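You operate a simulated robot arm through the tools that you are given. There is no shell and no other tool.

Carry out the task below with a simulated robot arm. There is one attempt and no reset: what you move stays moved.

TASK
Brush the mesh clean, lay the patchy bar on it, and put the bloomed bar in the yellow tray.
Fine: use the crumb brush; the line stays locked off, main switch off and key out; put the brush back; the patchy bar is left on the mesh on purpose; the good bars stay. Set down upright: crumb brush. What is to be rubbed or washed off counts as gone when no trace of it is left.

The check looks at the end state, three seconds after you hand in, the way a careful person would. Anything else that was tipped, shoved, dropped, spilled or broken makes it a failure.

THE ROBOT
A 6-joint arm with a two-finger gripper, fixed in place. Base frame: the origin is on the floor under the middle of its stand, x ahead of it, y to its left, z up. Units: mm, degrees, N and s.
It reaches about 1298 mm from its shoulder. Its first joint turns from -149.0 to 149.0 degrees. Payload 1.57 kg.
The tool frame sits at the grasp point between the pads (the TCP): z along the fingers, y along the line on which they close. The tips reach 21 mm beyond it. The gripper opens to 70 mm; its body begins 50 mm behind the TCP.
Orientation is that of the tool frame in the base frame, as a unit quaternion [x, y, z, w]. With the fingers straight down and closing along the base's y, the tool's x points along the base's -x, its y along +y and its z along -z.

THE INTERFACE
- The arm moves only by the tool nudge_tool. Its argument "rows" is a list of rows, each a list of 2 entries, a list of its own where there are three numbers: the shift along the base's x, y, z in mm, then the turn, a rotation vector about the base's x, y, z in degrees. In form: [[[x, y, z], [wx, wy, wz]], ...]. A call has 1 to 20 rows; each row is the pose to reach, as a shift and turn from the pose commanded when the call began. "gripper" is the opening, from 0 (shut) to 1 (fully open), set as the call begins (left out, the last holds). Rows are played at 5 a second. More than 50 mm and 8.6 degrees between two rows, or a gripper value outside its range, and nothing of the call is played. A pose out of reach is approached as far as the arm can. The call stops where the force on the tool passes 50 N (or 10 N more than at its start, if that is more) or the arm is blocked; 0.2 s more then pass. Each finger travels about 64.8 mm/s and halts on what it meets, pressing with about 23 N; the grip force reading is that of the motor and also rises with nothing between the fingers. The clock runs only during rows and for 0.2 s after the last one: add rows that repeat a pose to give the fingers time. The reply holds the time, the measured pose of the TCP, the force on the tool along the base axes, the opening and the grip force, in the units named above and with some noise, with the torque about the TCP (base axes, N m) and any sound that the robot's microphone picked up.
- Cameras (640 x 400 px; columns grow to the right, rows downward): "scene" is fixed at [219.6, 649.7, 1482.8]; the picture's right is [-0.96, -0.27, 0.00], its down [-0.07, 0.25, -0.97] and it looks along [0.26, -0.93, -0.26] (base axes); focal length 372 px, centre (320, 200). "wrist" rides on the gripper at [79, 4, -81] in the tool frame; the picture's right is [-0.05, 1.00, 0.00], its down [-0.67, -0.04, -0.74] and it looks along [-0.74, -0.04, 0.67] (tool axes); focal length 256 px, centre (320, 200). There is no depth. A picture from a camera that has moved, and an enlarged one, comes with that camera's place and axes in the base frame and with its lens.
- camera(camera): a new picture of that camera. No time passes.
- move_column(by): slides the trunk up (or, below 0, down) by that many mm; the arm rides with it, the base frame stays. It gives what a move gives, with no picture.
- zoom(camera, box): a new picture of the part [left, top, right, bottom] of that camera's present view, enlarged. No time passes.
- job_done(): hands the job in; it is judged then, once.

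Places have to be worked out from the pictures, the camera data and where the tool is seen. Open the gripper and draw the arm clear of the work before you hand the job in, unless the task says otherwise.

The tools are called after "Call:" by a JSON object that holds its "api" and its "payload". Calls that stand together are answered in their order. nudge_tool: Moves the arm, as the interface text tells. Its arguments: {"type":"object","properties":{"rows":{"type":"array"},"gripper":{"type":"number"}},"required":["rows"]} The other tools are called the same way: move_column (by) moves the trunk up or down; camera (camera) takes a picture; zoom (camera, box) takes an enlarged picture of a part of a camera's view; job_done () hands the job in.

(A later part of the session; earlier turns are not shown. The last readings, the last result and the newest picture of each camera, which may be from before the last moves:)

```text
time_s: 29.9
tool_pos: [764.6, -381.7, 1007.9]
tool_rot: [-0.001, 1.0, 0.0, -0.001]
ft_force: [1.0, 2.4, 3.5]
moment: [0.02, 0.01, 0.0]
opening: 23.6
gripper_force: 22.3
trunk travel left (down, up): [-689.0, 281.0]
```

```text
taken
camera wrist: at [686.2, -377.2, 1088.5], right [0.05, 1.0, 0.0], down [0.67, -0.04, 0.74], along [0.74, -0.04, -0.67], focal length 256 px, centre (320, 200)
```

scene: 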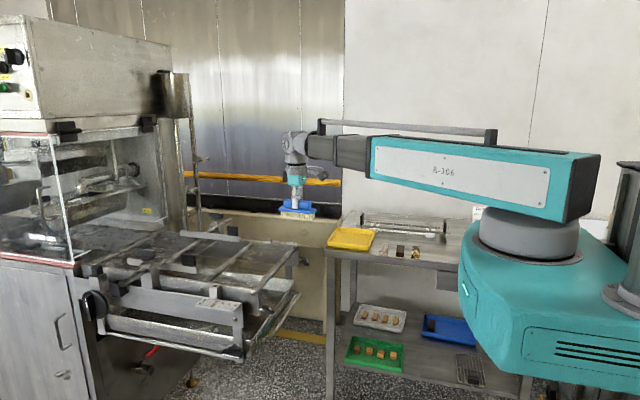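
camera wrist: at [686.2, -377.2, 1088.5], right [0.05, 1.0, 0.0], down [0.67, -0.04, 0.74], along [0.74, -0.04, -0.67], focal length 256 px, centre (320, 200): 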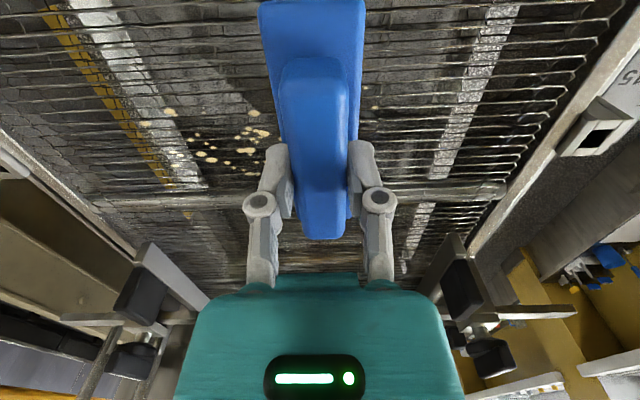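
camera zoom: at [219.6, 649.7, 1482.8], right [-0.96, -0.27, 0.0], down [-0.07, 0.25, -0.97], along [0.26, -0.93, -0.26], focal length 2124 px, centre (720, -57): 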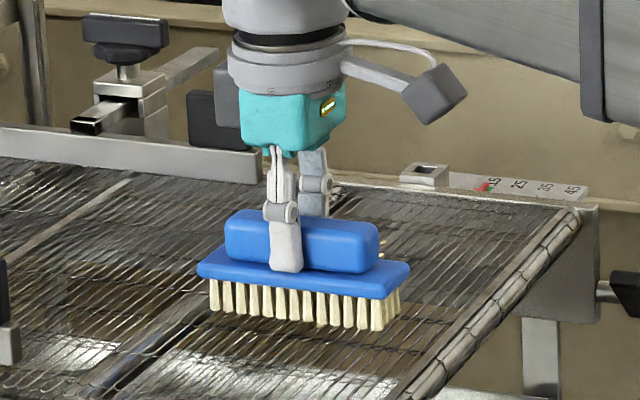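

The brush slides fine at low force. I continue with full sweeps from y about -330 to -510 and back.

Call:
{"api": "nudge_tool", "payload": {"rows": [[[0, -18, 0], [0, 0, 0]], [[0, -36, 0], [0, 0, 0]], [[0, -54, 0], [0, 0, 0]], [[0, -72, 0], [0, 0, 0]], [[0, -90, 0], [0, 0, 0]], [[0, -108, 0], [0, 0, 0]], [[0, -126, 0], [0, 0, 0]], [[0, -134, 0], [0, 0, 0]], [[0, -116, 0], [0, 0, 0]], [[0, -98, 0], [0, 0, 0]], [[0, -80, 0], [0, 0, 0]], [[0, -62, 0], [0, 0, 0]], [[0, -44, 0], [0, 0, 0]], [[0, -26, 0], [0, 0, 0]], [[0, -8, 0], [0, 0, 0]], [[0, 10, 0], [0, 0, 0]], [[0, 28, 0], [0, 0, 0]], [[0, 46, 0], [0, 0, 0]], [[0, 56, 0], [0, 0, 0]]]}}

Call:
{"api": "camera", "payload": {"camera": "wrist"}}

Call:
{"api": "zoom", "payload": {"camera": "scene", "box": [200, 210, 300, 280]}}

```text
time_s: 33.9
tool_pos: [763.1, -323.2, 1009.1]
tool_rot: [0.0, 1.0, 0.0, 0.0]
ft_force: [0.5, -1.0, 4.0]
moment: [-0.02, 0.01, -0.05]
opening: 23.5
gripper_force: 23.2
trunk travel left (down, up): [-689.0, 281.0]
```

```text
taken
camera wrist: at [685.7, -320.1, 1088.4], right [0.05, 1.0, 0.0], down [0.67, -0.04, 0.75], along [0.74, -0.04, -0.67], focal length 256 px, centre (320, 200)
```

wrist: 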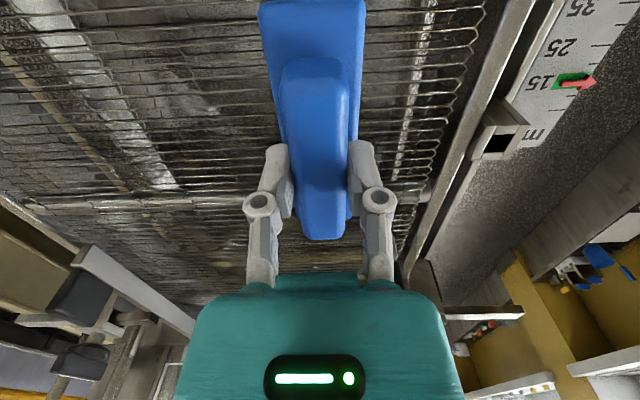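

```text
5.71 times, centred on (250, 245) of scene
camera zoom: at [219.6, 649.7, 1482.8], right [-0.96, -0.27, 0.0], down [-0.07, 0.25, -0.97], along [0.26, -0.93, -0.26], focal length 2124 px, centre (720, -57)
```

zoom: 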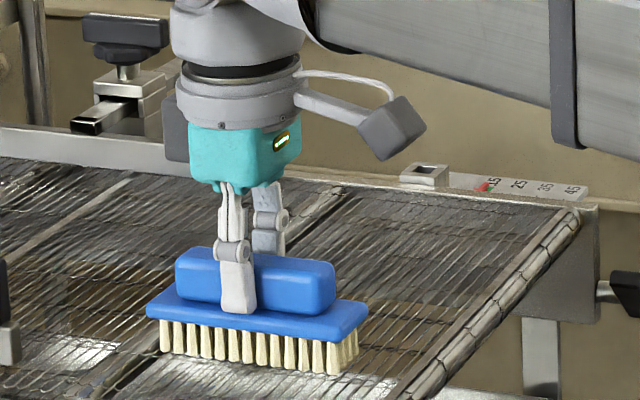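

The visible crumbs are gone. I make another pair of passes with x shifted for full coverage, then lift and inspect.

Call:
{"api": "nudge_tool", "payload": {"rows": [[[4, -18, 0], [0, 0, 0]], [[8, -36, 0], [0, 0, 0]], [[8, -56, 0], [0, 0, 0]], [[8, -76, 0], [0, 0, 0]], [[8, -96, 0], [0, 0, 0]], [[8, -116, 0], [0, 0, 0]], [[8, -136, 0], [0, 0, 0]], [[8, -156, 0], [0, 0, 0]], [[8, -176, 0], [0, 0, 0]], [[8, -192, 0], [0, 0, 0]], [[0, -192, 0], [0, 0, 0]], [[-10, -180, 0], [0, 0, 0]], [[-20, -162, 0], [0, 0, 0]], [[-20, -142, 0], [0, 0, 0]], [[-20, -122, 0], [0, 0, 0]], [[-20, -102, 0], [0, 0, 0]], [[-20, -82, 0], [0, 0, 0]], [[-20, -62, 0], [0, 0, 0]], [[-20, -42, 0], [0, 0, 0]], [[-20, -22, 0], [0, 0, 0]]]}}

Call:
{"api": "move_column", "payload": {"by": 150}}

Call:
{"api": "zoom", "payload": {"camera": "scene", "box": [190, 215, 310, 300]}}

Call:
{"api": "camera", "payload": {"camera": "wrist"}}

```text
time_s: 38.1
tool_pos: [742.9, -347.1, 1007.4]
tool_rot: [-0.001, 1.0, 0.0, 0.0]
ft_force: [-1.4, 0.6, 3.4]
moment: [0.03, 0.01, -0.04]
opening: 23.4
gripper_force: 23.4
trunk travel left (down, up): [-689.0, 281.0]
```

```text
time_s: 39.9
tool_pos: [743.6, -347.8, 1156.8]
tool_rot: [0.0, 1.0, 0.0, -0.001]
ft_force: [0.6, -0.9, -1.9]
moment: [-0.02, -0.03, -0.03]
opening: 23.4
gripper_force: 23.4
trunk travel left (down, up): [-839.0, 131.0]
```

```text
4.71 times, centred on (250, 258) of scene
camera zoom: at [219.6, 649.7, 1482.8], right [-0.96, -0.27, 0.0], down [-0.07, 0.25, -0.97], along [0.26, -0.93, -0.26], focal length 1749 px, centre (649, -71)
```

zoom: 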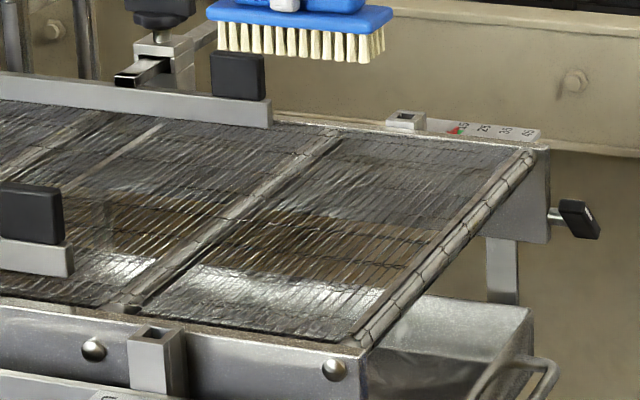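

```text
taken
camera wrist: at [665.1, -342.5, 1238.0], right [0.05, 1.0, 0.0], down [0.67, -0.04, 0.74], along [0.74, -0.04, -0.67], focal length 256 px, centre (320, 200)
```

wrist: 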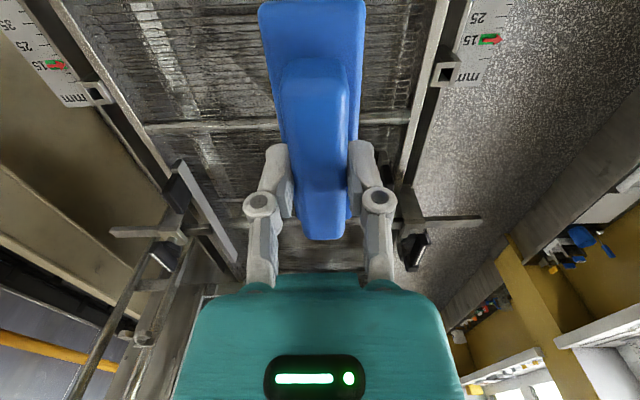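

The mesh looks clean from the scene camera. I zoom the wrist view on the swept area for any trace left.

Call:
{"api": "zoom", "payload": {"camera": "wrist", "box": [80, 0, 290, 140]}}

Call:
{"api": "zoom", "payload": {"camera": "scene", "box": [225, 235, 285, 275]}}

```text
2.86 times, centred on (185, 70) of wrist
camera zoom: at [665.1, -342.5, 1238.0], right [0.05, 1.0, 0.0], down [0.67, -0.04, 0.74], along [0.74, -0.04, -0.67], focal length 731 px, centre (706, 571)
```

zoom: 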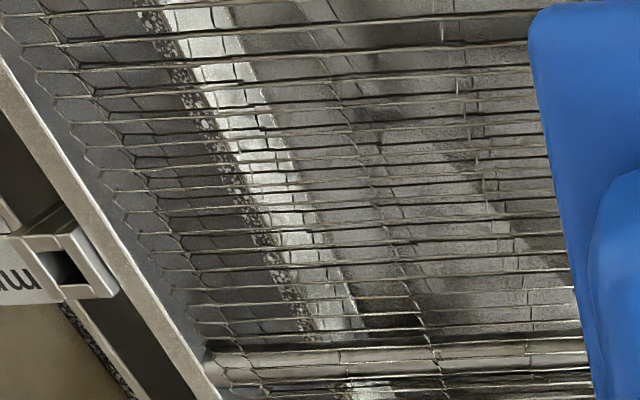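

```text
10.00 times, centred on (255, 255) of scene
camera zoom: at [219.6, 649.7, 1482.8], right [-0.96, -0.27, 0.0], down [-0.07, 0.25, -0.97], along [0.26, -0.93, -0.26], focal length 3716 px, centre (970, -350)
```

zoom: 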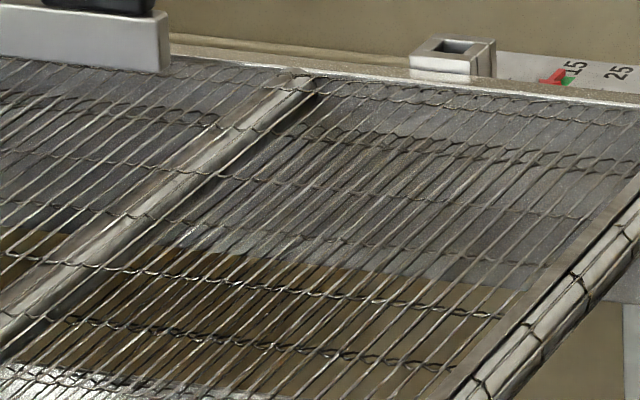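

The swept mesh is clean. Now I return the brush: shift back by (-443, -599) with -5° yaw to the place it was picked up.

Call:
{"api": "nudge_tool", "payload": {"rows": [[[-24.6, -33.3, 0], [0, 0, 0]], [[-49.2, -66.6, 0], [0, 0, -0.5]], [[-73.8, -99.8, 0], [0, 0, -1]], [[-98.4, -133.1, 0], [0, 0, -1.5]], [[-123, -166.4, 0], [0, 0, -2]], [[-147.7, -199.7, 0], [0, 0, -2.5]], [[-172.3, -232.9, 0], [0, 0, -3]], [[-196.9, -266.2, 0], [0, 0, -3.5]], [[-221.5, -299.5, 0], [0, 0, -4]], [[-246.1, -332.8, 0], [0, 0, -4.5]], [[-270.7, -366.1, 0], [0, 0, -5]], [[-295.3, -399.3, 0], [0, 0, -5]], [[-320, -432.6, 0], [0, 0, -5]], [[-344.6, -465.9, 0], [0, 0, -5]], [[-369.2, -499.2, 0], [0, 0, -5]], [[-393.8, -532.4, 0], [0, 0, -5]], [[-418.4, -565.7, 0], [0, 0, -5]], [[-443, -599, 0], [0, 0, -5]], [[-443, -599, 0], [0, 0, -5]]]}}

Call:
{"api": "move_column", "payload": {"by": -190}}

Call:
{"api": "camera", "payload": {"camera": "wrist"}}

Call:
{"api": "zoom", "payload": {"camera": "scene", "box": [360, 190, 440, 250]}}

```text
time_s: 43.9
tool_pos: [297.4, -946.8, 1157.6]
tool_rot: [0.043, 0.999, 0.0, 0.0]
ft_force: [-0.5, 0.3, -1.2]
moment: [-0.01, 0.0, 0.03]
opening: 23.5
gripper_force: 22.9
trunk travel left (down, up): [-839.0, 131.0]
```

```text
time_s: 45.9
tool_pos: [298.1, -945.9, 967.8]
tool_rot: [0.044, 0.999, 0.0, -0.001]
ft_force: [-1.2, -0.1, -1.1]
moment: [0.01, 0.03, 0.0]
opening: 23.6
gripper_force: 23.0
trunk travel left (down, up): [-649.0, 321.0]
```

```text
taken
camera wrist: at [220.4, -934.5, 1048.2], right [0.14, 0.99, 0.0], down [0.66, -0.09, 0.74], along [0.74, -0.1, -0.67], focal length 256 px, centre (320, 200)
```

wrist: 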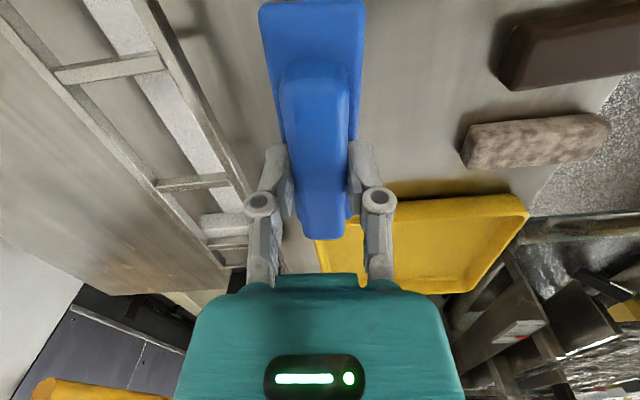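

```text
6.67 times, centred on (400, 220) of scene
camera zoom: at [219.6, 649.7, 1482.8], right [-0.96, -0.27, 0.0], down [-0.07, 0.25, -0.97], along [0.26, -0.93, -0.26], focal length 2478 px, centre (-213, 67)
```

zoom: 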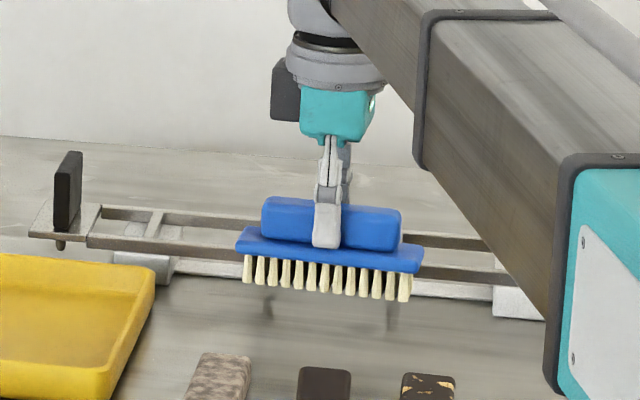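

I'm about 3 mm short in x compared with the pick pose; I correct that and lower to near contact.

Call:
{"api": "nudge_tool", "payload": {"rows": [[[3.3, -0.3, 0], [0, 0, 0]], [[3.3, -0.3, 0], [0, 0, 0]]]}}

Call:
{"api": "move_column", "payload": {"by": -33}}

Call:
{"api": "move_column", "payload": {"by": -1}}

Call:
{"api": "move_column", "payload": {"by": -1}}

```text
time_s: 46.5
tool_pos: [301.2, -948.0, 968.1]
tool_rot: [0.044, 0.999, 0.001, 0.0]
ft_force: [-0.8, 0.1, -0.9]
moment: [-0.03, -0.02, 0.03]
opening: 23.4
gripper_force: 22.7
trunk travel left (down, up): [-649.0, 321.0]
```

```text
time_s: 47.3
tool_pos: [301.3, -947.2, 934.4]
tool_rot: [0.044, 0.999, 0.0, 0.0]
ft_force: [-0.3, -0.2, -1.3]
moment: [0.01, -0.02, -0.01]
opening: 23.5
gripper_force: 22.6
trunk travel left (down, up): [-616.0, 354.0]
```

```text
time_s: 47.8
tool_pos: [300.3, -947.3, 933.1]
tool_rot: [0.044, 0.999, 0.0, 0.0]
ft_force: [0.3, -0.9, -1.3]
moment: [0.02, -0.01, 0.01]
opening: 23.7
gripper_force: 22.6
trunk travel left (down, up): [-615.0, 355.0]
```

```text
time_s: 48.3
tool_pos: [300.4, -947.3, 932.4]
tool_rot: [0.043, 0.999, 0.0, -0.001]
ft_force: [0.1, -0.2, 2.5]
moment: [0.03, -0.06, 0.0]
opening: 23.5
gripper_force: 22.9
trunk travel left (down, up): [-614.0, 356.0]
```

The brush touches the table (2.5 N). I open the gripper to 46 mm and check.

Call:
{"api": "nudge_tool", "payload": {"rows": [[[0, 0, 0], [0, 0, 0]], [[0, 0, 0], [0, 0, 0]], [[0, 0, 0], [0, 0, 0]], [[0, 0, 0], [0, 0, 0]]], "gripper": 0.65}}

Call:
{"api": "move_column", "payload": {"by": 60}}

Call:
{"api": "camera", "payload": {"camera": "wrist"}}

Call:
{"api": "zoom", "payload": {"camera": "scene", "box": [320, 190, 440, 260]}}

```text
time_s: 49.3
tool_pos: [300.3, -946.5, 932.2]
tool_rot: [0.044, 0.999, -0.001, 0.001]
ft_force: [-0.2, 0.0, 0.4]
moment: [0.01, -0.01, 0.01]
opening: 45.6
gripper_force: 0.1
trunk travel left (down, up): [-614.0, 356.0]
```

```text
time_s: 50.3
tool_pos: [300.7, -947.1, 992.7]
tool_rot: [0.044, 0.999, 0.0, 0.0]
ft_force: [0.1, -0.8, 0.4]
moment: [0.01, 0.03, -0.01]
opening: 45.4
gripper_force: 0.1
trunk travel left (down, up): [-674.0, 296.0]
```

```text
taken
camera wrist: at [223.7, -935.1, 1073.1], right [0.14, 0.99, 0.0], down [0.66, -0.09, 0.74], along [0.74, -0.1, -0.67], focal length 256 px, centre (320, 200)
```

wrist: 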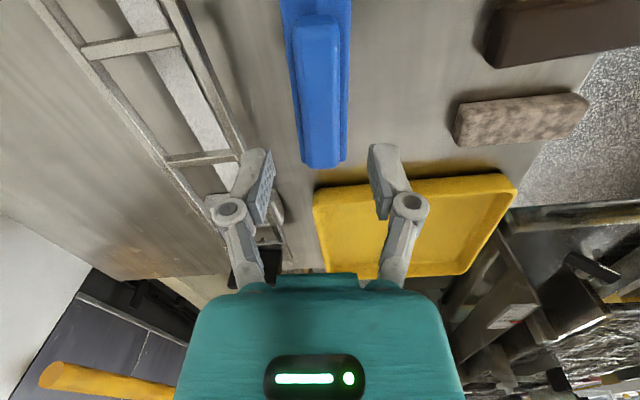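

```text
5.33 times, centred on (380, 225) of scene
camera zoom: at [219.6, 649.7, 1482.8], right [-0.96, -0.27, 0.0], down [-0.07, 0.25, -0.97], along [0.26, -0.93, -0.26], focal length 1982 px, centre (0, 67)
```

zoom: 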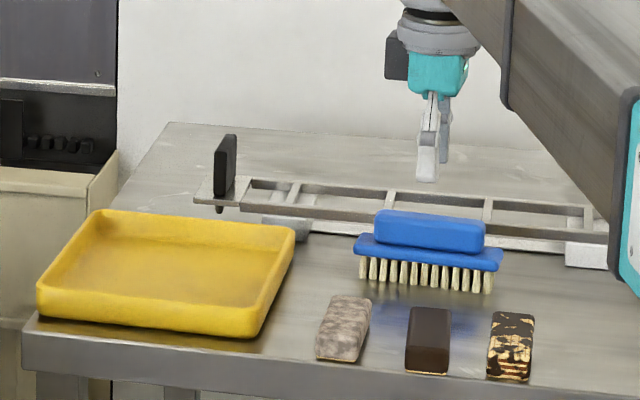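

The brush is back and upright. I raise the arm and move toward the bars, turning to close along x.

Call:
{"api": "move_column", "payload": {"by": 100}}

Call:
{"api": "nudge_tool", "payload": {"rows": [[[-1, 22, 0], [0, 0, -7.7]], [[-2, 45, 0], [0, 0, -15.4]], [[-3, 67, 0], [0, 0, -23.1]], [[-4, 90, 0], [0, 0, -30.8]], [[-5, 112, 0], [0, 0, -38.5]], [[-6, 135, 0], [0, 0, -46.2]], [[-7, 157, 0], [0, 0, -53.9]], [[-8, 180, 0], [0, 0, -61.6]], [[-9, 202, 0], [0, 0, -69.3]], [[-10, 225, 0], [0, 0, -77]], [[-10, 247, 0], [0, 0, -85]], [[-10, 247, 0], [0, 0, -85]], [[-10, 247, 0], [0, 0, -85]]], "gripper": 0.65}}

Call:
{"api": "move_column", "payload": {"by": -60}}

Call:
{"api": "camera", "payload": {"camera": "wrist"}}

```text
time_s: 51.7
tool_pos: [301.0, -946.9, 1092.2]
tool_rot: [0.043, 0.999, 0.0, 0.0]
ft_force: [0.3, -0.1, -0.7]
moment: [-0.03, 0.0, -0.03]
opening: 45.5
gripper_force: 0.1
trunk travel left (down, up): [-774.0, 196.0]
```

```text
time_s: 54.5
tool_pos: [292.2, -700.9, 1092.3]
tool_rot: [0.707, 0.707, -0.001, -0.001]
ft_force: [0.0, 0.4, 0.0]
moment: [0.01, 0.01, 0.02]
opening: 45.6
gripper_force: 0.1
trunk travel left (down, up): [-774.0, 196.0]
```

```text
time_s: 55.5
tool_pos: [291.3, -700.1, 1033.2]
tool_rot: [0.707, 0.707, 0.001, 0.0]
ft_force: [0.3, 0.3, 0.2]
moment: [0.0, 0.01, -0.02]
opening: 45.5
gripper_force: 0.1
trunk travel left (down, up): [-714.0, 256.0]
```

```text
taken
camera wrist: at [296.9, -619.9, 1113.2], right [1.0, -0.05, 0.0], down [-0.04, -0.67, 0.74], along [-0.04, -0.74, -0.67], focal length 256 px, centre (320, 200)
```

wrist: 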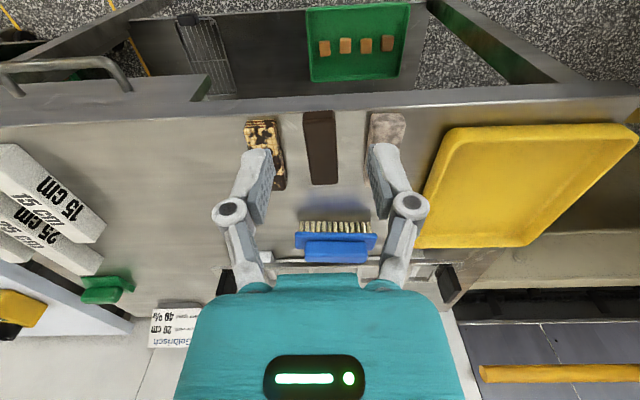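

Call:
{"api": "zoom", "payload": {"camera": "wrist", "box": [230, 95, 430, 220]}}

Call:
{"api": "zoom", "payload": {"camera": "wrist", "box": [400, 100, 640, 260]}}

```text
3.20 times, centred on (330, 158) of wrist
camera zoom: at [296.9, -619.9, 1113.2], right [1.0, -0.05, 0.0], down [-0.04, -0.67, 0.74], along [-0.04, -0.74, -0.67], focal length 819 px, centre (288, 336)
```

zoom: 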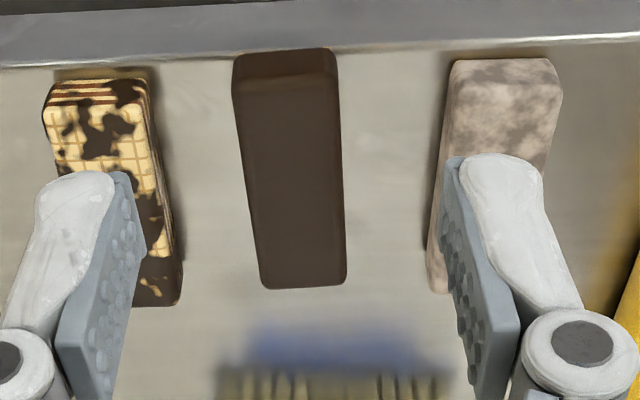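

```text
2.50 times, centred on (520, 180) of wrist
camera zoom: at [296.9, -619.9, 1113.2], right [1.0, -0.05, 0.0], down [-0.04, -0.67, 0.74], along [-0.04, -0.74, -0.67], focal length 640 px, centre (-180, 250)
```

zoom: 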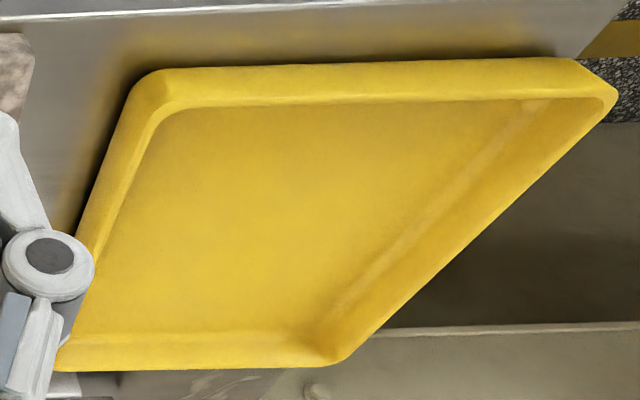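

I shift over the bloomed bar so it sits between the fingers in the view.

Call:
{"api": "nudge_tool", "payload": {"rows": [[[30, -20, 0], [0, 0, 0]], [[61, -40, 0], [0, 0, 0]], [[61, -40, 0], [0, 0, 0]]]}}

Call:
{"api": "zoom", "payload": {"camera": "wrist", "box": [220, 60, 420, 185]}}

Call:
{"api": "camera", "payload": {"camera": "wrist"}}

```text
time_s: 56.3
tool_pos: [352.6, -739.6, 1033.1]
tool_rot: [0.707, 0.707, 0.0, 0.0]
ft_force: [-0.5, 0.2, -0.1]
moment: [0.0, 0.01, 0.02]
opening: 45.7
gripper_force: 0.1
trunk travel left (down, up): [-714.0, 256.0]
```

```text
3.20 times, centred on (320, 122) of wrist
camera zoom: at [358.4, -659.8, 1113.2], right [1.0, -0.05, 0.0], down [-0.04, -0.67, 0.74], along [-0.04, -0.74, -0.67], focal length 819 px, centre (320, 448)
```

zoom: 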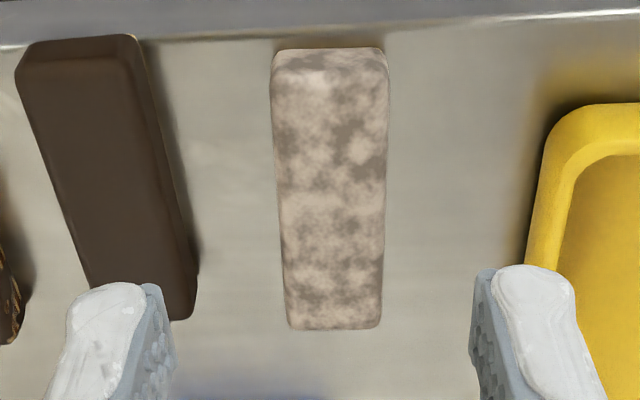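

```text
taken
camera wrist: at [358.4, -659.8, 1113.2], right [1.0, -0.05, 0.0], down [-0.04, -0.67, 0.74], along [-0.04, -0.74, -0.67], focal length 256 px, centre (320, 200)
```

wrist: 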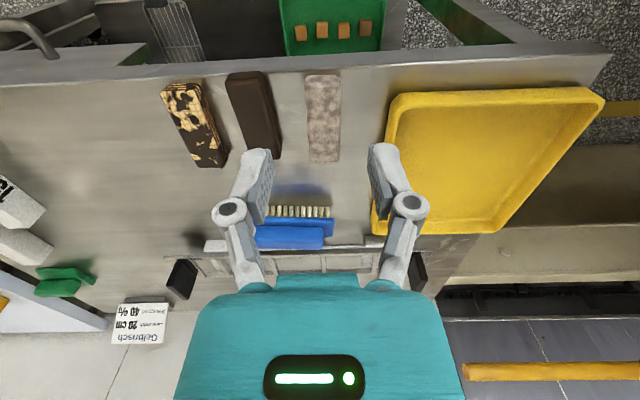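

The bloomed bar's top is at about x 355, y -755 to -842, 31 mm wide, top z about 892, nearly square to the axes. I move over its centre, narrow the opening to 41 mm, and lower part way for a check.

Call:
{"api": "nudge_tool", "payload": {"rows": [[[0.8, -30, 0], [0, 0, -0.8]], [[1.5, -59, 0], [0, 0, -1.6]], [[1.5, -59, 0], [0, 0, -1.6]]], "gripper": 0.59}}

Call:
{"api": "move_column", "payload": {"by": -90}}

Call:
{"api": "camera", "payload": {"camera": "wrist"}}

Call:
{"api": "zoom", "payload": {"camera": "scene", "box": [340, 200, 440, 270]}}

```text
time_s: 57.1
tool_pos: [354.6, -800.5, 1032.1]
tool_rot: [0.716, 0.698, 0.0, 0.0]
ft_force: [0.8, 1.1, 0.6]
moment: [0.0, 0.03, -0.02]
opening: 41.3
gripper_force: 0.0
trunk travel left (down, up): [-714.0, 256.0]
```

```text
time_s: 58.3
tool_pos: [354.2, -799.9, 942.7]
tool_rot: [0.717, 0.697, 0.0, 0.0]
ft_force: [-0.3, 0.4, -0.7]
moment: [0.01, 0.0, 0.01]
opening: 41.5
gripper_force: 0.0
trunk travel left (down, up): [-624.0, 346.0]
```

```text
taken
camera wrist: at [362.4, -719.4, 1023.3], right [1.0, -0.08, 0.0], down [-0.05, -0.67, 0.74], along [-0.06, -0.74, -0.67], focal length 256 px, centre (320, 200)
```

wrist: 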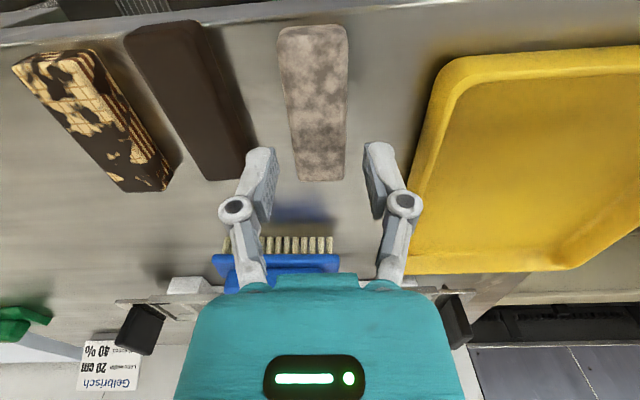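

```text
5.71 times, centred on (390, 235) of scene
camera zoom: at [219.6, 649.7, 1482.8], right [-0.96, -0.27, 0.0], down [-0.07, 0.25, -0.97], along [0.26, -0.93, -0.26], focal length 2124 px, centre (-80, 0)
```

zoom: 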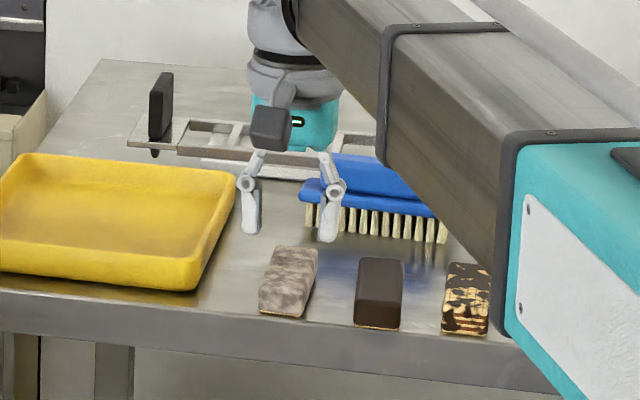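

The bar is centred between the fingers. I lower 41 mm (tips about 4–5 mm above the table) and close gently.

Call:
{"api": "move_column", "payload": {"by": -41}}

Call:
{"api": "camera", "payload": {"camera": "wrist"}}

Call:
{"api": "zoom", "payload": {"camera": "scene", "box": [340, 200, 440, 270]}}

```text
time_s: 59.1
tool_pos: [354.7, -797.9, 901.2]
tool_rot: [0.717, 0.697, 0.0, 0.0]
ft_force: [0.0, -0.5, 0.0]
moment: [0.0, 0.02, 0.04]
opening: 41.3
gripper_force: 0.2
trunk travel left (down, up): [-583.0, 387.0]
```

```text
taken
camera wrist: at [362.4, -719.4, 982.2], right [1.0, -0.08, 0.0], down [-0.05, -0.67, 0.74], along [-0.06, -0.74, -0.67], focal length 256 px, centre (320, 200)
```

wrist: 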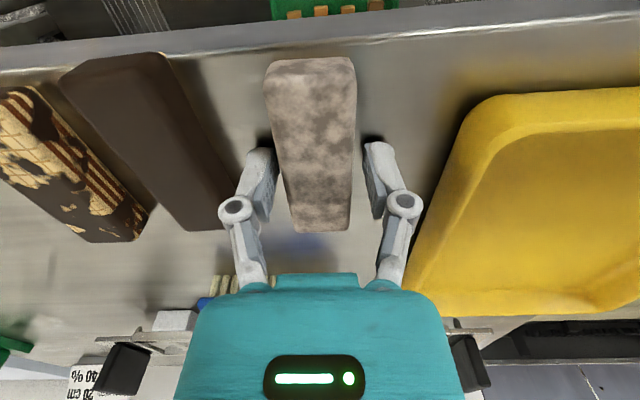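

```text
5.71 times, centred on (390, 235) of scene
camera zoom: at [219.6, 649.7, 1482.8], right [-0.96, -0.27, 0.0], down [-0.07, 0.25, -0.97], along [0.26, -0.93, -0.26], focal length 2124 px, centre (-80, 0)
```

zoom: 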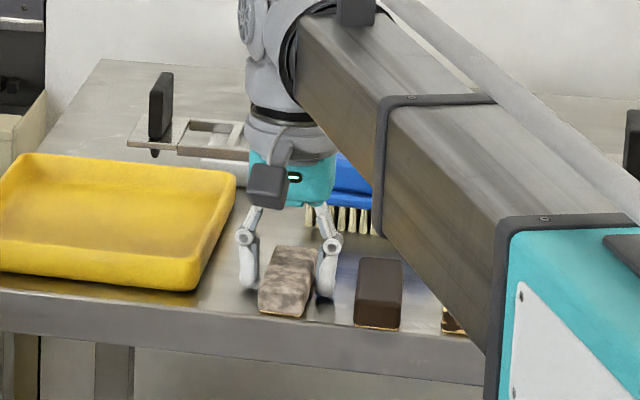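

The fingers flank the bar cleanly. I close to a target slightly below the bar width.

Call:
{"api": "nudge_tool", "payload": {"rows": [[[0, 0, 0], [0, 0, 0]], [[0, 0, 0], [0, 0, 0]], [[0, 0, 0], [0, 0, 0]]], "gripper": 0.38}}

Call:
{"api": "move_column", "payload": {"by": 30}}

Call:
{"api": "camera", "payload": {"camera": "wrist"}}

Call:
{"api": "zoom", "payload": {"camera": "scene", "box": [340, 200, 440, 270]}}

```text
time_s: 60.0
tool_pos: [354.5, -798.9, 901.2]
tool_rot: [0.717, 0.697, 0.0, 0.0]
ft_force: [0.0, 0.2, 1.8]
moment: [0.03, -0.02, -0.01]
opening: 28.9
gripper_force: 14.3
trunk travel left (down, up): [-583.0, 387.0]
```

```text
time_s: 60.7
tool_pos: [354.4, -799.0, 930.9]
tool_rot: [0.717, 0.697, 0.0, 0.0]
ft_force: [-0.9, -0.5, -0.5]
moment: [-0.03, 0.02, 0.01]
opening: 29.2
gripper_force: 13.9
trunk travel left (down, up): [-613.0, 357.0]
```

```text
taken
camera wrist: at [362.5, -719.5, 1012.2], right [1.0, -0.08, 0.0], down [-0.05, -0.67, 0.74], along [-0.06, -0.74, -0.67], focal length 256 px, centre (320, 200)
```

wrist: 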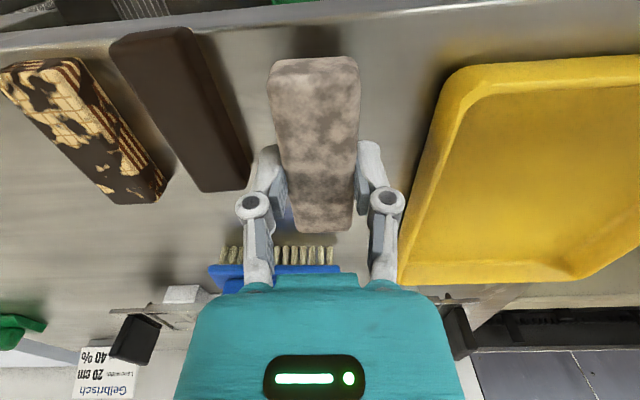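

```text
5.71 times, centred on (390, 235) of scene
camera zoom: at [219.6, 649.7, 1482.8], right [-0.96, -0.27, 0.0], down [-0.07, 0.25, -0.97], along [0.26, -0.93, -0.26], focal length 2124 px, centre (-80, 0)
```

zoom: 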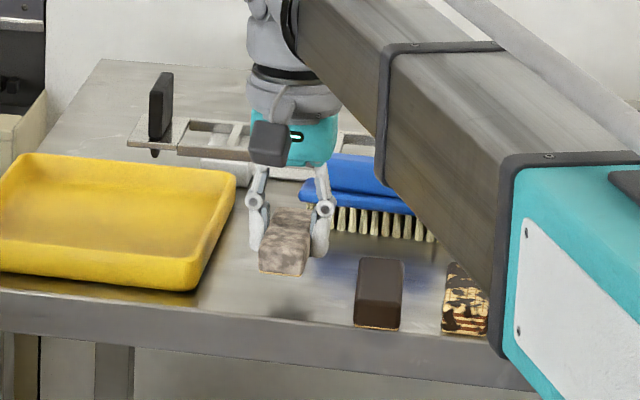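

The bloomed bar is held level. I raise it 50 mm and carry it over the middle of the yellow tray, about (500, -863).

Call:
{"api": "move_column", "payload": {"by": 50}}

Call:
{"api": "nudge_tool", "payload": {"rows": [[[36, -16, 0], [0, 0, 0.4]], [[73, -32, 0], [0, 0, 0.8]], [[109, -48, 0], [0, 0, 1.2]], [[146, -64, 0], [0, 0, 1.6]], [[146, -64, 0], [0, 0, 1.6]], [[146, -64, 0], [0, 0, 1.6]]]}}

Call:
{"api": "camera", "payload": {"camera": "wrist"}}

Call:
{"api": "zoom", "payload": {"camera": "scene", "box": [310, 190, 440, 270]}}

```text
time_s: 61.6
tool_pos: [355.1, -800.9, 980.5]
tool_rot: [0.717, 0.697, 0.0, 0.0]
ft_force: [0.5, -0.8, -0.2]
moment: [0.02, 0.01, -0.03]
opening: 29.2
gripper_force: 14.1
trunk travel left (down, up): [-663.0, 307.0]
```

```text
time_s: 63.0
tool_pos: [501.9, -862.6, 981.5]
tool_rot: [0.707, 0.707, 0.0, 0.0]
ft_force: [-0.4, -0.2, 0.6]
moment: [0.04, -0.02, -0.02]
opening: 29.0
gripper_force: 13.8
trunk travel left (down, up): [-663.0, 307.0]
```

```text
taken
camera wrist: at [507.2, -782.2, 1062.3], right [1.0, -0.05, 0.0], down [-0.04, -0.67, 0.74], along [-0.04, -0.74, -0.67], focal length 256 px, centre (320, 200)
```

wrist: 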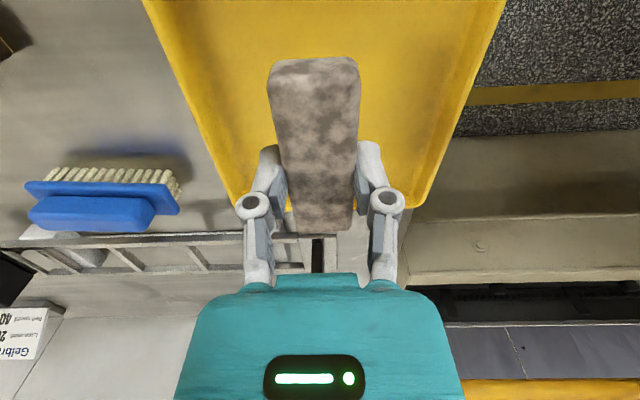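

```text
4.92 times, centred on (375, 230) of scene
camera zoom: at [219.6, 649.7, 1482.8], right [-0.96, -0.27, 0.0], down [-0.07, 0.25, -0.97], along [0.26, -0.93, -0.26], focal length 1830 px, centre (49, 52)
```

zoom: 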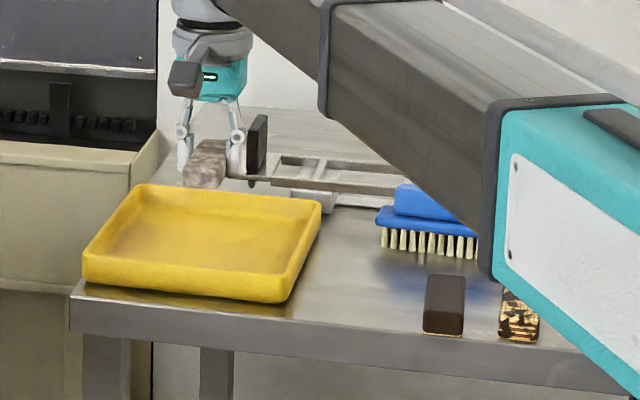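

The bar hangs over the tray's middle. I lower 70 mm and then step to contact.

Call:
{"api": "move_column", "payload": {"by": -70}}

Call:
{"api": "move_column", "payload": {"by": -3}}

Call:
{"api": "zoom", "payload": {"camera": "scene", "box": [310, 190, 440, 270]}}

```text
time_s: 64.1
tool_pos: [501.3, -862.8, 911.8]
tool_rot: [0.707, 0.707, 0.0, 0.0]
ft_force: [0.9, 0.2, -0.4]
moment: [0.0, -0.01, -0.01]
opening: 29.3
gripper_force: 14.5
trunk travel left (down, up): [-593.0, 377.0]
```

```text
time_s: 64.6
tool_pos: [501.7, -862.3, 908.9]
tool_rot: [0.707, 0.707, 0.0, 0.0]
ft_force: [0.0, 0.4, -0.5]
moment: [0.04, -0.01, 0.01]
opening: 29.2
gripper_force: 14.0
trunk travel left (down, up): [-590.0, 380.0]
```

```text
4.92 times, centred on (375, 230) of scene
camera zoom: at [219.6, 649.7, 1482.8], right [-0.96, -0.27, 0.0], down [-0.07, 0.25, -0.97], along [0.26, -0.93, -0.26], focal length 1830 px, centre (49, 52)
```

zoom: 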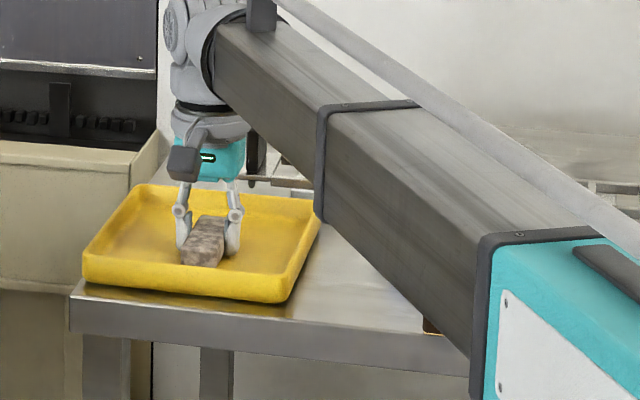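

Call:
{"api": "move_column", "payload": {"by": -1.5}}

Call:
{"api": "move_column", "payload": {"by": -1.5}}

```text
time_s: 65.1
tool_pos: [501.3, -861.8, 906.4]
tool_rot: [0.708, 0.706, 0.001, 0.001]
ft_force: [-0.2, 0.0, -0.4]
moment: [0.02, 0.03, 0.0]
opening: 29.1
gripper_force: 13.8
trunk travel left (down, up): [-588.0, 382.0]
```

```text
time_s: 65.6
tool_pos: [501.6, -863.1, 906.4]
tool_rot: [0.707, 0.707, -0.001, 0.001]
ft_force: [2.1, -3.8, 11.5]
moment: [-0.01, -0.08, 0.0]
opening: 28.9
gripper_force: 14.5
trunk travel left (down, up): [-587.0, 383.0]
```

Contact with the tray floor (11.5 N). I ease off 0.5 mm and open.

Call:
{"api": "move_column", "payload": {"by": 0.5}}

Call:
{"api": "nudge_tool", "payload": {"rows": [[[0, 0, 0], [0, 0, 0]], [[0, 0, 0], [0, 0, 0]], [[0, 0, 0], [0, 0, 0]]], "gripper": 0.65}}

Call:
{"api": "move_column", "payload": {"by": 110}}

Call:
{"api": "camera", "payload": {"camera": "wrist"}}

Call:
{"api": "zoom", "payload": {"camera": "scene", "box": [310, 190, 440, 270]}}

```text
time_s: 66.1
tool_pos: [502.4, -862.8, 906.2]
tool_rot: [0.707, 0.707, 0.0, 0.0]
ft_force: [1.6, -1.4, 7.6]
moment: [-0.1, -0.03, -0.01]
opening: 29.3
gripper_force: 14.7
trunk travel left (down, up): [-587.0, 383.0]
```

```text
time_s: 66.9
tool_pos: [502.1, -862.6, 906.3]
tool_rot: [0.707, 0.707, 0.0, -0.001]
ft_force: [0.5, -0.9, -0.3]
moment: [-0.02, -0.03, 0.0]
opening: 45.3
gripper_force: 0.1
trunk travel left (down, up): [-587.0, 383.0]
```

```text
time_s: 68.4
tool_pos: [501.5, -863.6, 1016.5]
tool_rot: [0.707, 0.708, 0.0, -0.001]
ft_force: [0.0, -0.1, 0.0]
moment: [0.01, 0.01, 0.0]
opening: 45.2
gripper_force: 0.1
trunk travel left (down, up): [-697.0, 273.0]
```

```text
taken
camera wrist: at [507.2, -782.3, 1096.6], right [1.0, -0.05, 0.0], down [-0.04, -0.67, 0.74], along [-0.04, -0.74, -0.67], focal length 256 px, centre (320, 200)
```

wrist: 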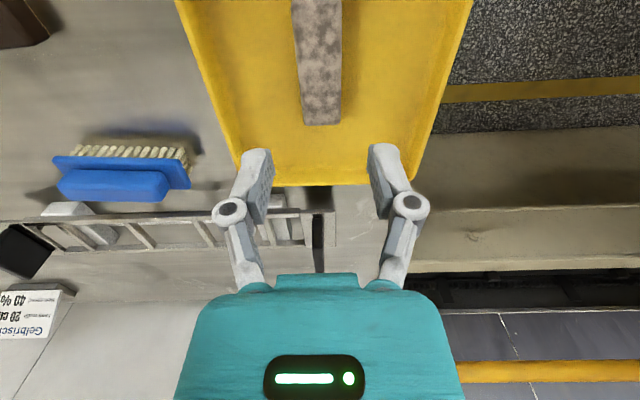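

```text
4.92 times, centred on (375, 230) of scene
camera zoom: at [219.6, 649.7, 1482.8], right [-0.96, -0.27, 0.0], down [-0.07, 0.25, -0.97], along [0.26, -0.93, -0.26], focal length 1830 px, centre (49, 52)
```

zoom: 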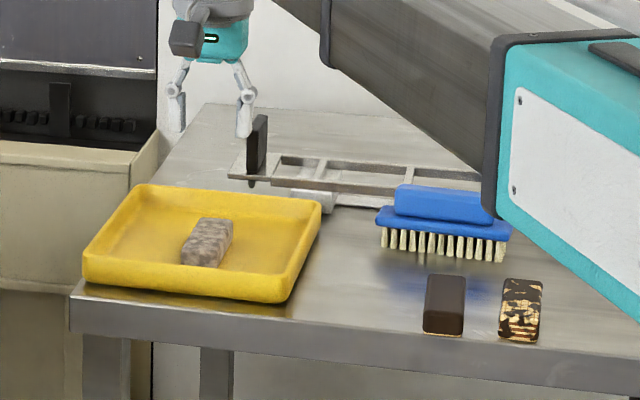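

The bloomed bar lies flat in the yellow tray. Next I move above the patchy bar at about (231, -790) and look.

Call:
{"api": "nudge_tool", "payload": {"rows": [[[-39, 18, 0], [0, 0, 0]], [[-78, 36, 0], [0, 0, 0]], [[-117, 54, 0], [0, 0, 0]], [[-156, 72, 0], [0, 0, 0]], [[-195, 90, 0], [0, 0, 0]], [[-234, 108, 0], [0, 0, 0]], [[-270, 123, 0], [0, 0, 0]], [[-270, 123, 0], [0, 0, 0]], [[-270, 123, 0], [0, 0, 0]]]}}

Call:
{"api": "camera", "payload": {"camera": "wrist"}}

Call:
{"api": "zoom", "payload": {"camera": "wrist", "box": [220, 40, 420, 165]}}

```text
time_s: 70.4
tool_pos: [233.1, -740.1, 1017.4]
tool_rot: [0.707, 0.707, 0.0, 0.001]
ft_force: [0.4, -0.1, -0.8]
moment: [-0.01, 0.01, 0.0]
opening: 45.4
gripper_force: 0.0
trunk travel left (down, up): [-697.0, 273.0]
```

```text
taken
camera wrist: at [237.5, -659.9, 1096.7], right [1.0, -0.05, 0.0], down [-0.04, -0.67, 0.74], along [-0.04, -0.74, -0.67], focal length 256 px, centre (320, 200)
```

wrist: 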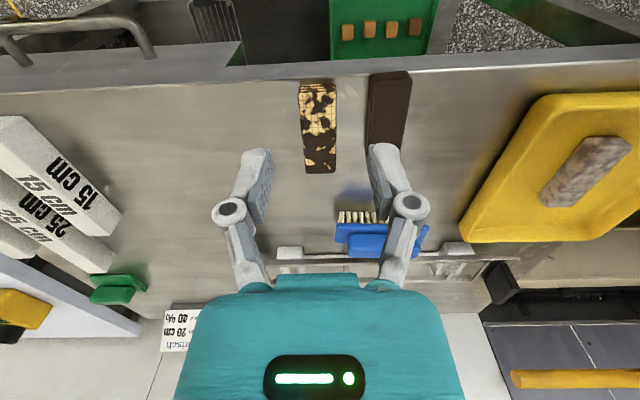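

```text
3.20 times, centred on (320, 102) of wrist
camera zoom: at [237.5, -659.9, 1096.7], right [1.0, -0.05, 0.0], down [-0.04, -0.67, 0.74], along [-0.04, -0.74, -0.67], focal length 819 px, centre (320, 512)
```

zoom: 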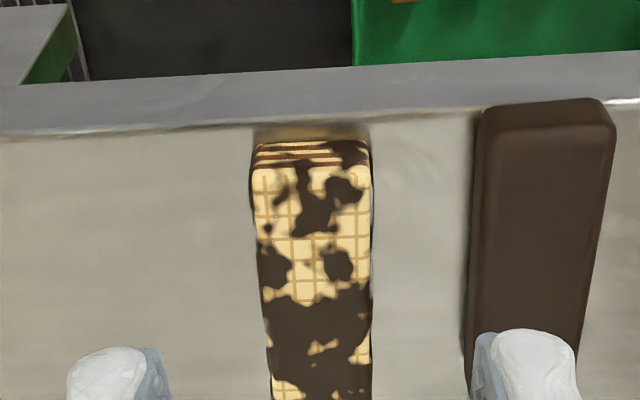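

Call:
{"api": "zoom", "payload": {"camera": "wrist", "box": [240, 60, 420, 190]}}

```text
3.08 times, centred on (330, 125) of wrist
camera zoom: at [237.5, -659.9, 1096.7], right [1.0, -0.05, 0.0], down [-0.04, -0.67, 0.74], along [-0.04, -0.74, -0.67], focal length 788 px, centre (289, 431)
```

zoom: 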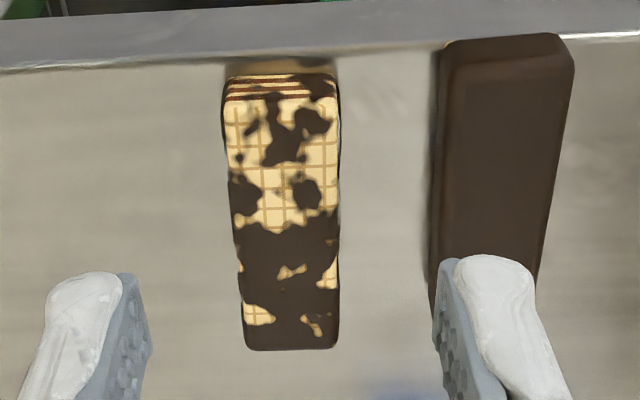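

The patchy bar is centred at about (229.5, -799.5), nearly square. I align over it with a 41 mm opening and lower part way.

Call:
{"api": "nudge_tool", "payload": {"rows": [[[-2, -30, 0], [0, 0, -0.4]], [[-3.9, -60.2, 0], [0, 0, -0.8]], [[-3.9, -60.2, 0], [0, 0, -0.8]]], "gripper": 0.59}}

Call:
{"api": "move_column", "payload": {"by": -75}}

Call:
{"api": "camera", "payload": {"camera": "wrist"}}

```text
time_s: 71.2
tool_pos: [228.0, -798.1, 1016.5]
tool_rot: [0.712, 0.702, 0.0, 0.0]
ft_force: [-1.3, -0.4, -0.3]
moment: [0.04, 0.0, 0.02]
opening: 41.3
gripper_force: 0.0
trunk travel left (down, up): [-697.0, 273.0]
```

```text
time_s: 72.3
tool_pos: [228.3, -798.1, 941.7]
tool_rot: [0.712, 0.702, 0.001, 0.0]
ft_force: [0.1, 0.2, 0.6]
moment: [0.02, 0.03, 0.0]
opening: 41.3
gripper_force: 0.0
trunk travel left (down, up): [-622.0, 348.0]
```

```text
taken
camera wrist: at [234.8, -718.5, 1021.8], right [1.0, -0.07, 0.0], down [-0.04, -0.67, 0.74], along [-0.05, -0.74, -0.67], focal length 256 px, centre (320, 200)
```

wrist: 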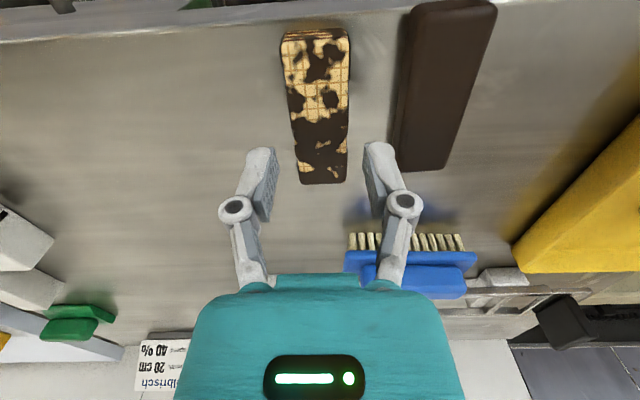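

Alignment is good and the right finger clears the good bar. I lower 40 mm and check before closing.

Call:
{"api": "move_column", "payload": {"by": -39}}

Call:
{"api": "camera", "payload": {"camera": "wrist"}}

```text
time_s: 73.1
tool_pos: [227.8, -798.7, 902.0]
tool_rot: [0.712, 0.703, 0.0, 0.0]
ft_force: [0.1, 0.3, 0.2]
moment: [0.01, 0.01, 0.02]
opening: 41.5
gripper_force: 0.0
trunk travel left (down, up): [-583.0, 387.0]
```

```text
taken
camera wrist: at [234.8, -718.5, 982.7], right [1.0, -0.07, 0.0], down [-0.04, -0.67, 0.74], along [-0.05, -0.74, -0.67], focal length 256 px, centre (320, 200)
```

wrist: 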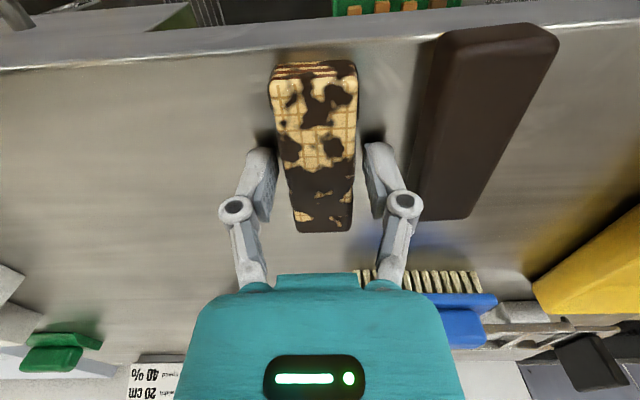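

The fingers flank the patchy bar without touching the good one. I close gently and lift.

Call:
{"api": "nudge_tool", "payload": {"rows": [[[0, 0, 0], [0, 0, 0]], [[0, 0, 0], [0, 0, 0]], [[0, 0, 0], [0, 0, 0]]], "gripper": 0.38}}

Call:
{"api": "move_column", "payload": {"by": 40}}

Call:
{"api": "camera", "payload": {"camera": "wrist"}}

Call:
{"api": "zoom", "payload": {"camera": "scene", "box": [310, 190, 440, 270]}}

```text
time_s: 73.9
tool_pos: [228.0, -798.4, 902.6]
tool_rot: [0.712, 0.702, 0.0, -0.001]
ft_force: [0.5, -0.8, 1.5]
moment: [-0.01, 0.03, 0.0]
opening: 29.1
gripper_force: 14.4
trunk travel left (down, up): [-583.0, 387.0]
```

```text
time_s: 74.7
tool_pos: [228.2, -798.1, 943.0]
tool_rot: [0.712, 0.702, 0.0, -0.001]
ft_force: [0.0, 1.3, -0.7]
moment: [0.01, -0.02, 0.04]
opening: 29.0
gripper_force: 13.9
trunk travel left (down, up): [-623.0, 347.0]
```

```text
taken
camera wrist: at [234.9, -718.7, 1022.7], right [1.0, -0.07, 0.0], down [-0.04, -0.67, 0.74], along [-0.05, -0.74, -0.67], focal length 256 px, centre (320, 200)
```

wrist: 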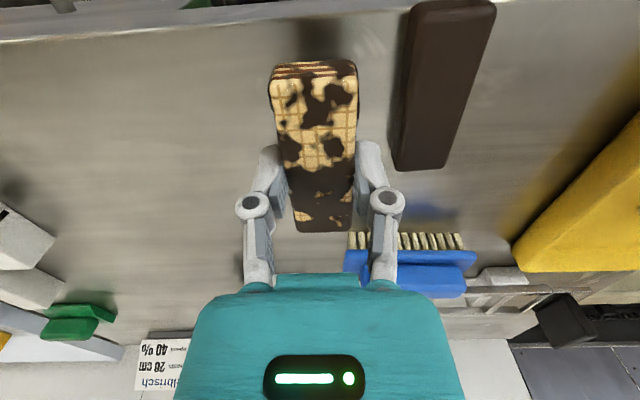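

```text
4.92 times, centred on (375, 230) of scene
camera zoom: at [219.6, 649.7, 1482.8], right [-0.96, -0.27, 0.0], down [-0.07, 0.25, -0.97], along [0.26, -0.93, -0.26], focal length 1830 px, centre (49, 52)
```

zoom: 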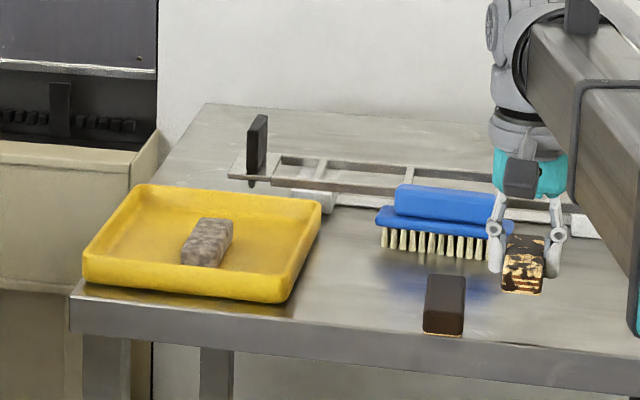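

The patchy bar is held level. I raise it and carry it to above the cleaned part of the mesh at about (745, -420).

Call:
{"api": "move_column", "payload": {"by": 190}}

Call:
{"api": "nudge_tool", "payload": {"rows": [[[34.5, 25.2, 0], [0, 0, 0]], [[69, 50.4, 0], [0, 0, 0]], [[103.5, 75.6, 0], [0, 0, 0]], [[138, 100.8, 0], [0, 0, 0]], [[172.5, 126, 0], [0, 0, 0]], [[207, 151.2, 0], [0, 0, 0]], [[241.5, 176.4, 0], [0, 0, 0]], [[276, 201.6, 0], [0, 0, 0]], [[310.5, 226.8, 0], [0, 0, 0]], [[345, 252, 0], [0, 0, 0]], [[379.5, 277.2, 0], [0, 0, 0]], [[414, 302.4, 0], [0, 0, 0]], [[448.5, 327.6, 0], [0, 0, 0]], [[483, 352.8, 0], [0, 0, 0.4]], [[515, 378, 0], [0, 0, 0.8]], [[515, 378, 0], [0, 0, 0.8]], [[515, 378, 0], [0, 0, 0.8]]]}}

Call:
{"api": "camera", "payload": {"camera": "wrist"}}

Call:
{"api": "camera", "payload": {"camera": "scene"}}

```text
time_s: 76.8
tool_pos: [228.4, -798.9, 1132.9]
tool_rot: [0.712, 0.702, -0.001, -0.001]
ft_force: [0.4, 0.4, -0.7]
moment: [0.0, -0.03, 0.01]
opening: 28.8
gripper_force: 14.0
trunk travel left (down, up): [-813.0, 157.0]
```

```text
time_s: 80.4
tool_pos: [744.9, -422.2, 1132.1]
tool_rot: [0.707, 0.707, 0.0, 0.0]
ft_force: [-0.4, 0.4, -0.1]
moment: [0.0, 0.0, -0.05]
opening: 29.4
gripper_force: 14.5
trunk travel left (down, up): [-813.0, 157.0]
```

```text
taken
camera wrist: at [749.9, -342.0, 1212.6], right [1.0, -0.05, 0.0], down [-0.04, -0.67, 0.74], along [-0.04, -0.74, -0.67], focal length 256 px, centre (320, 200)
```

wrist: 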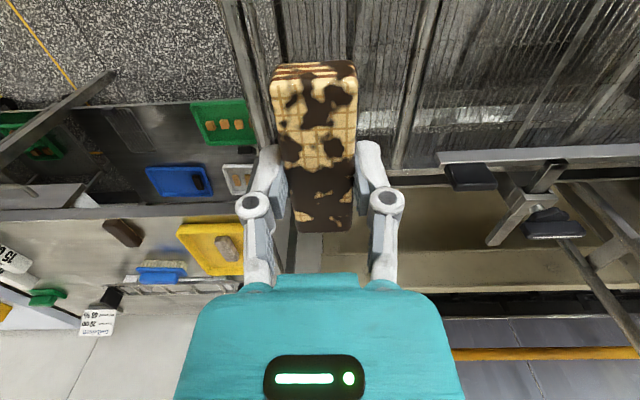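

```text
taken
```

scene: 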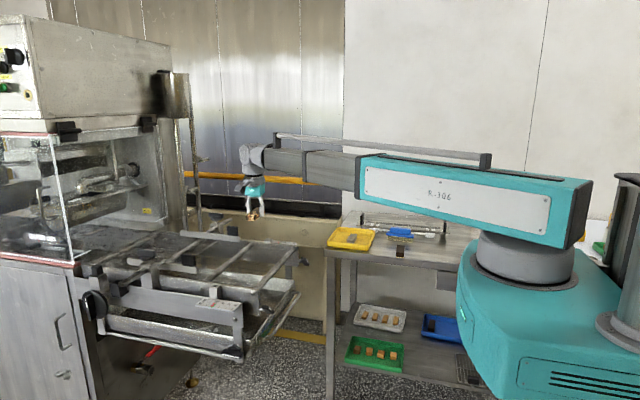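

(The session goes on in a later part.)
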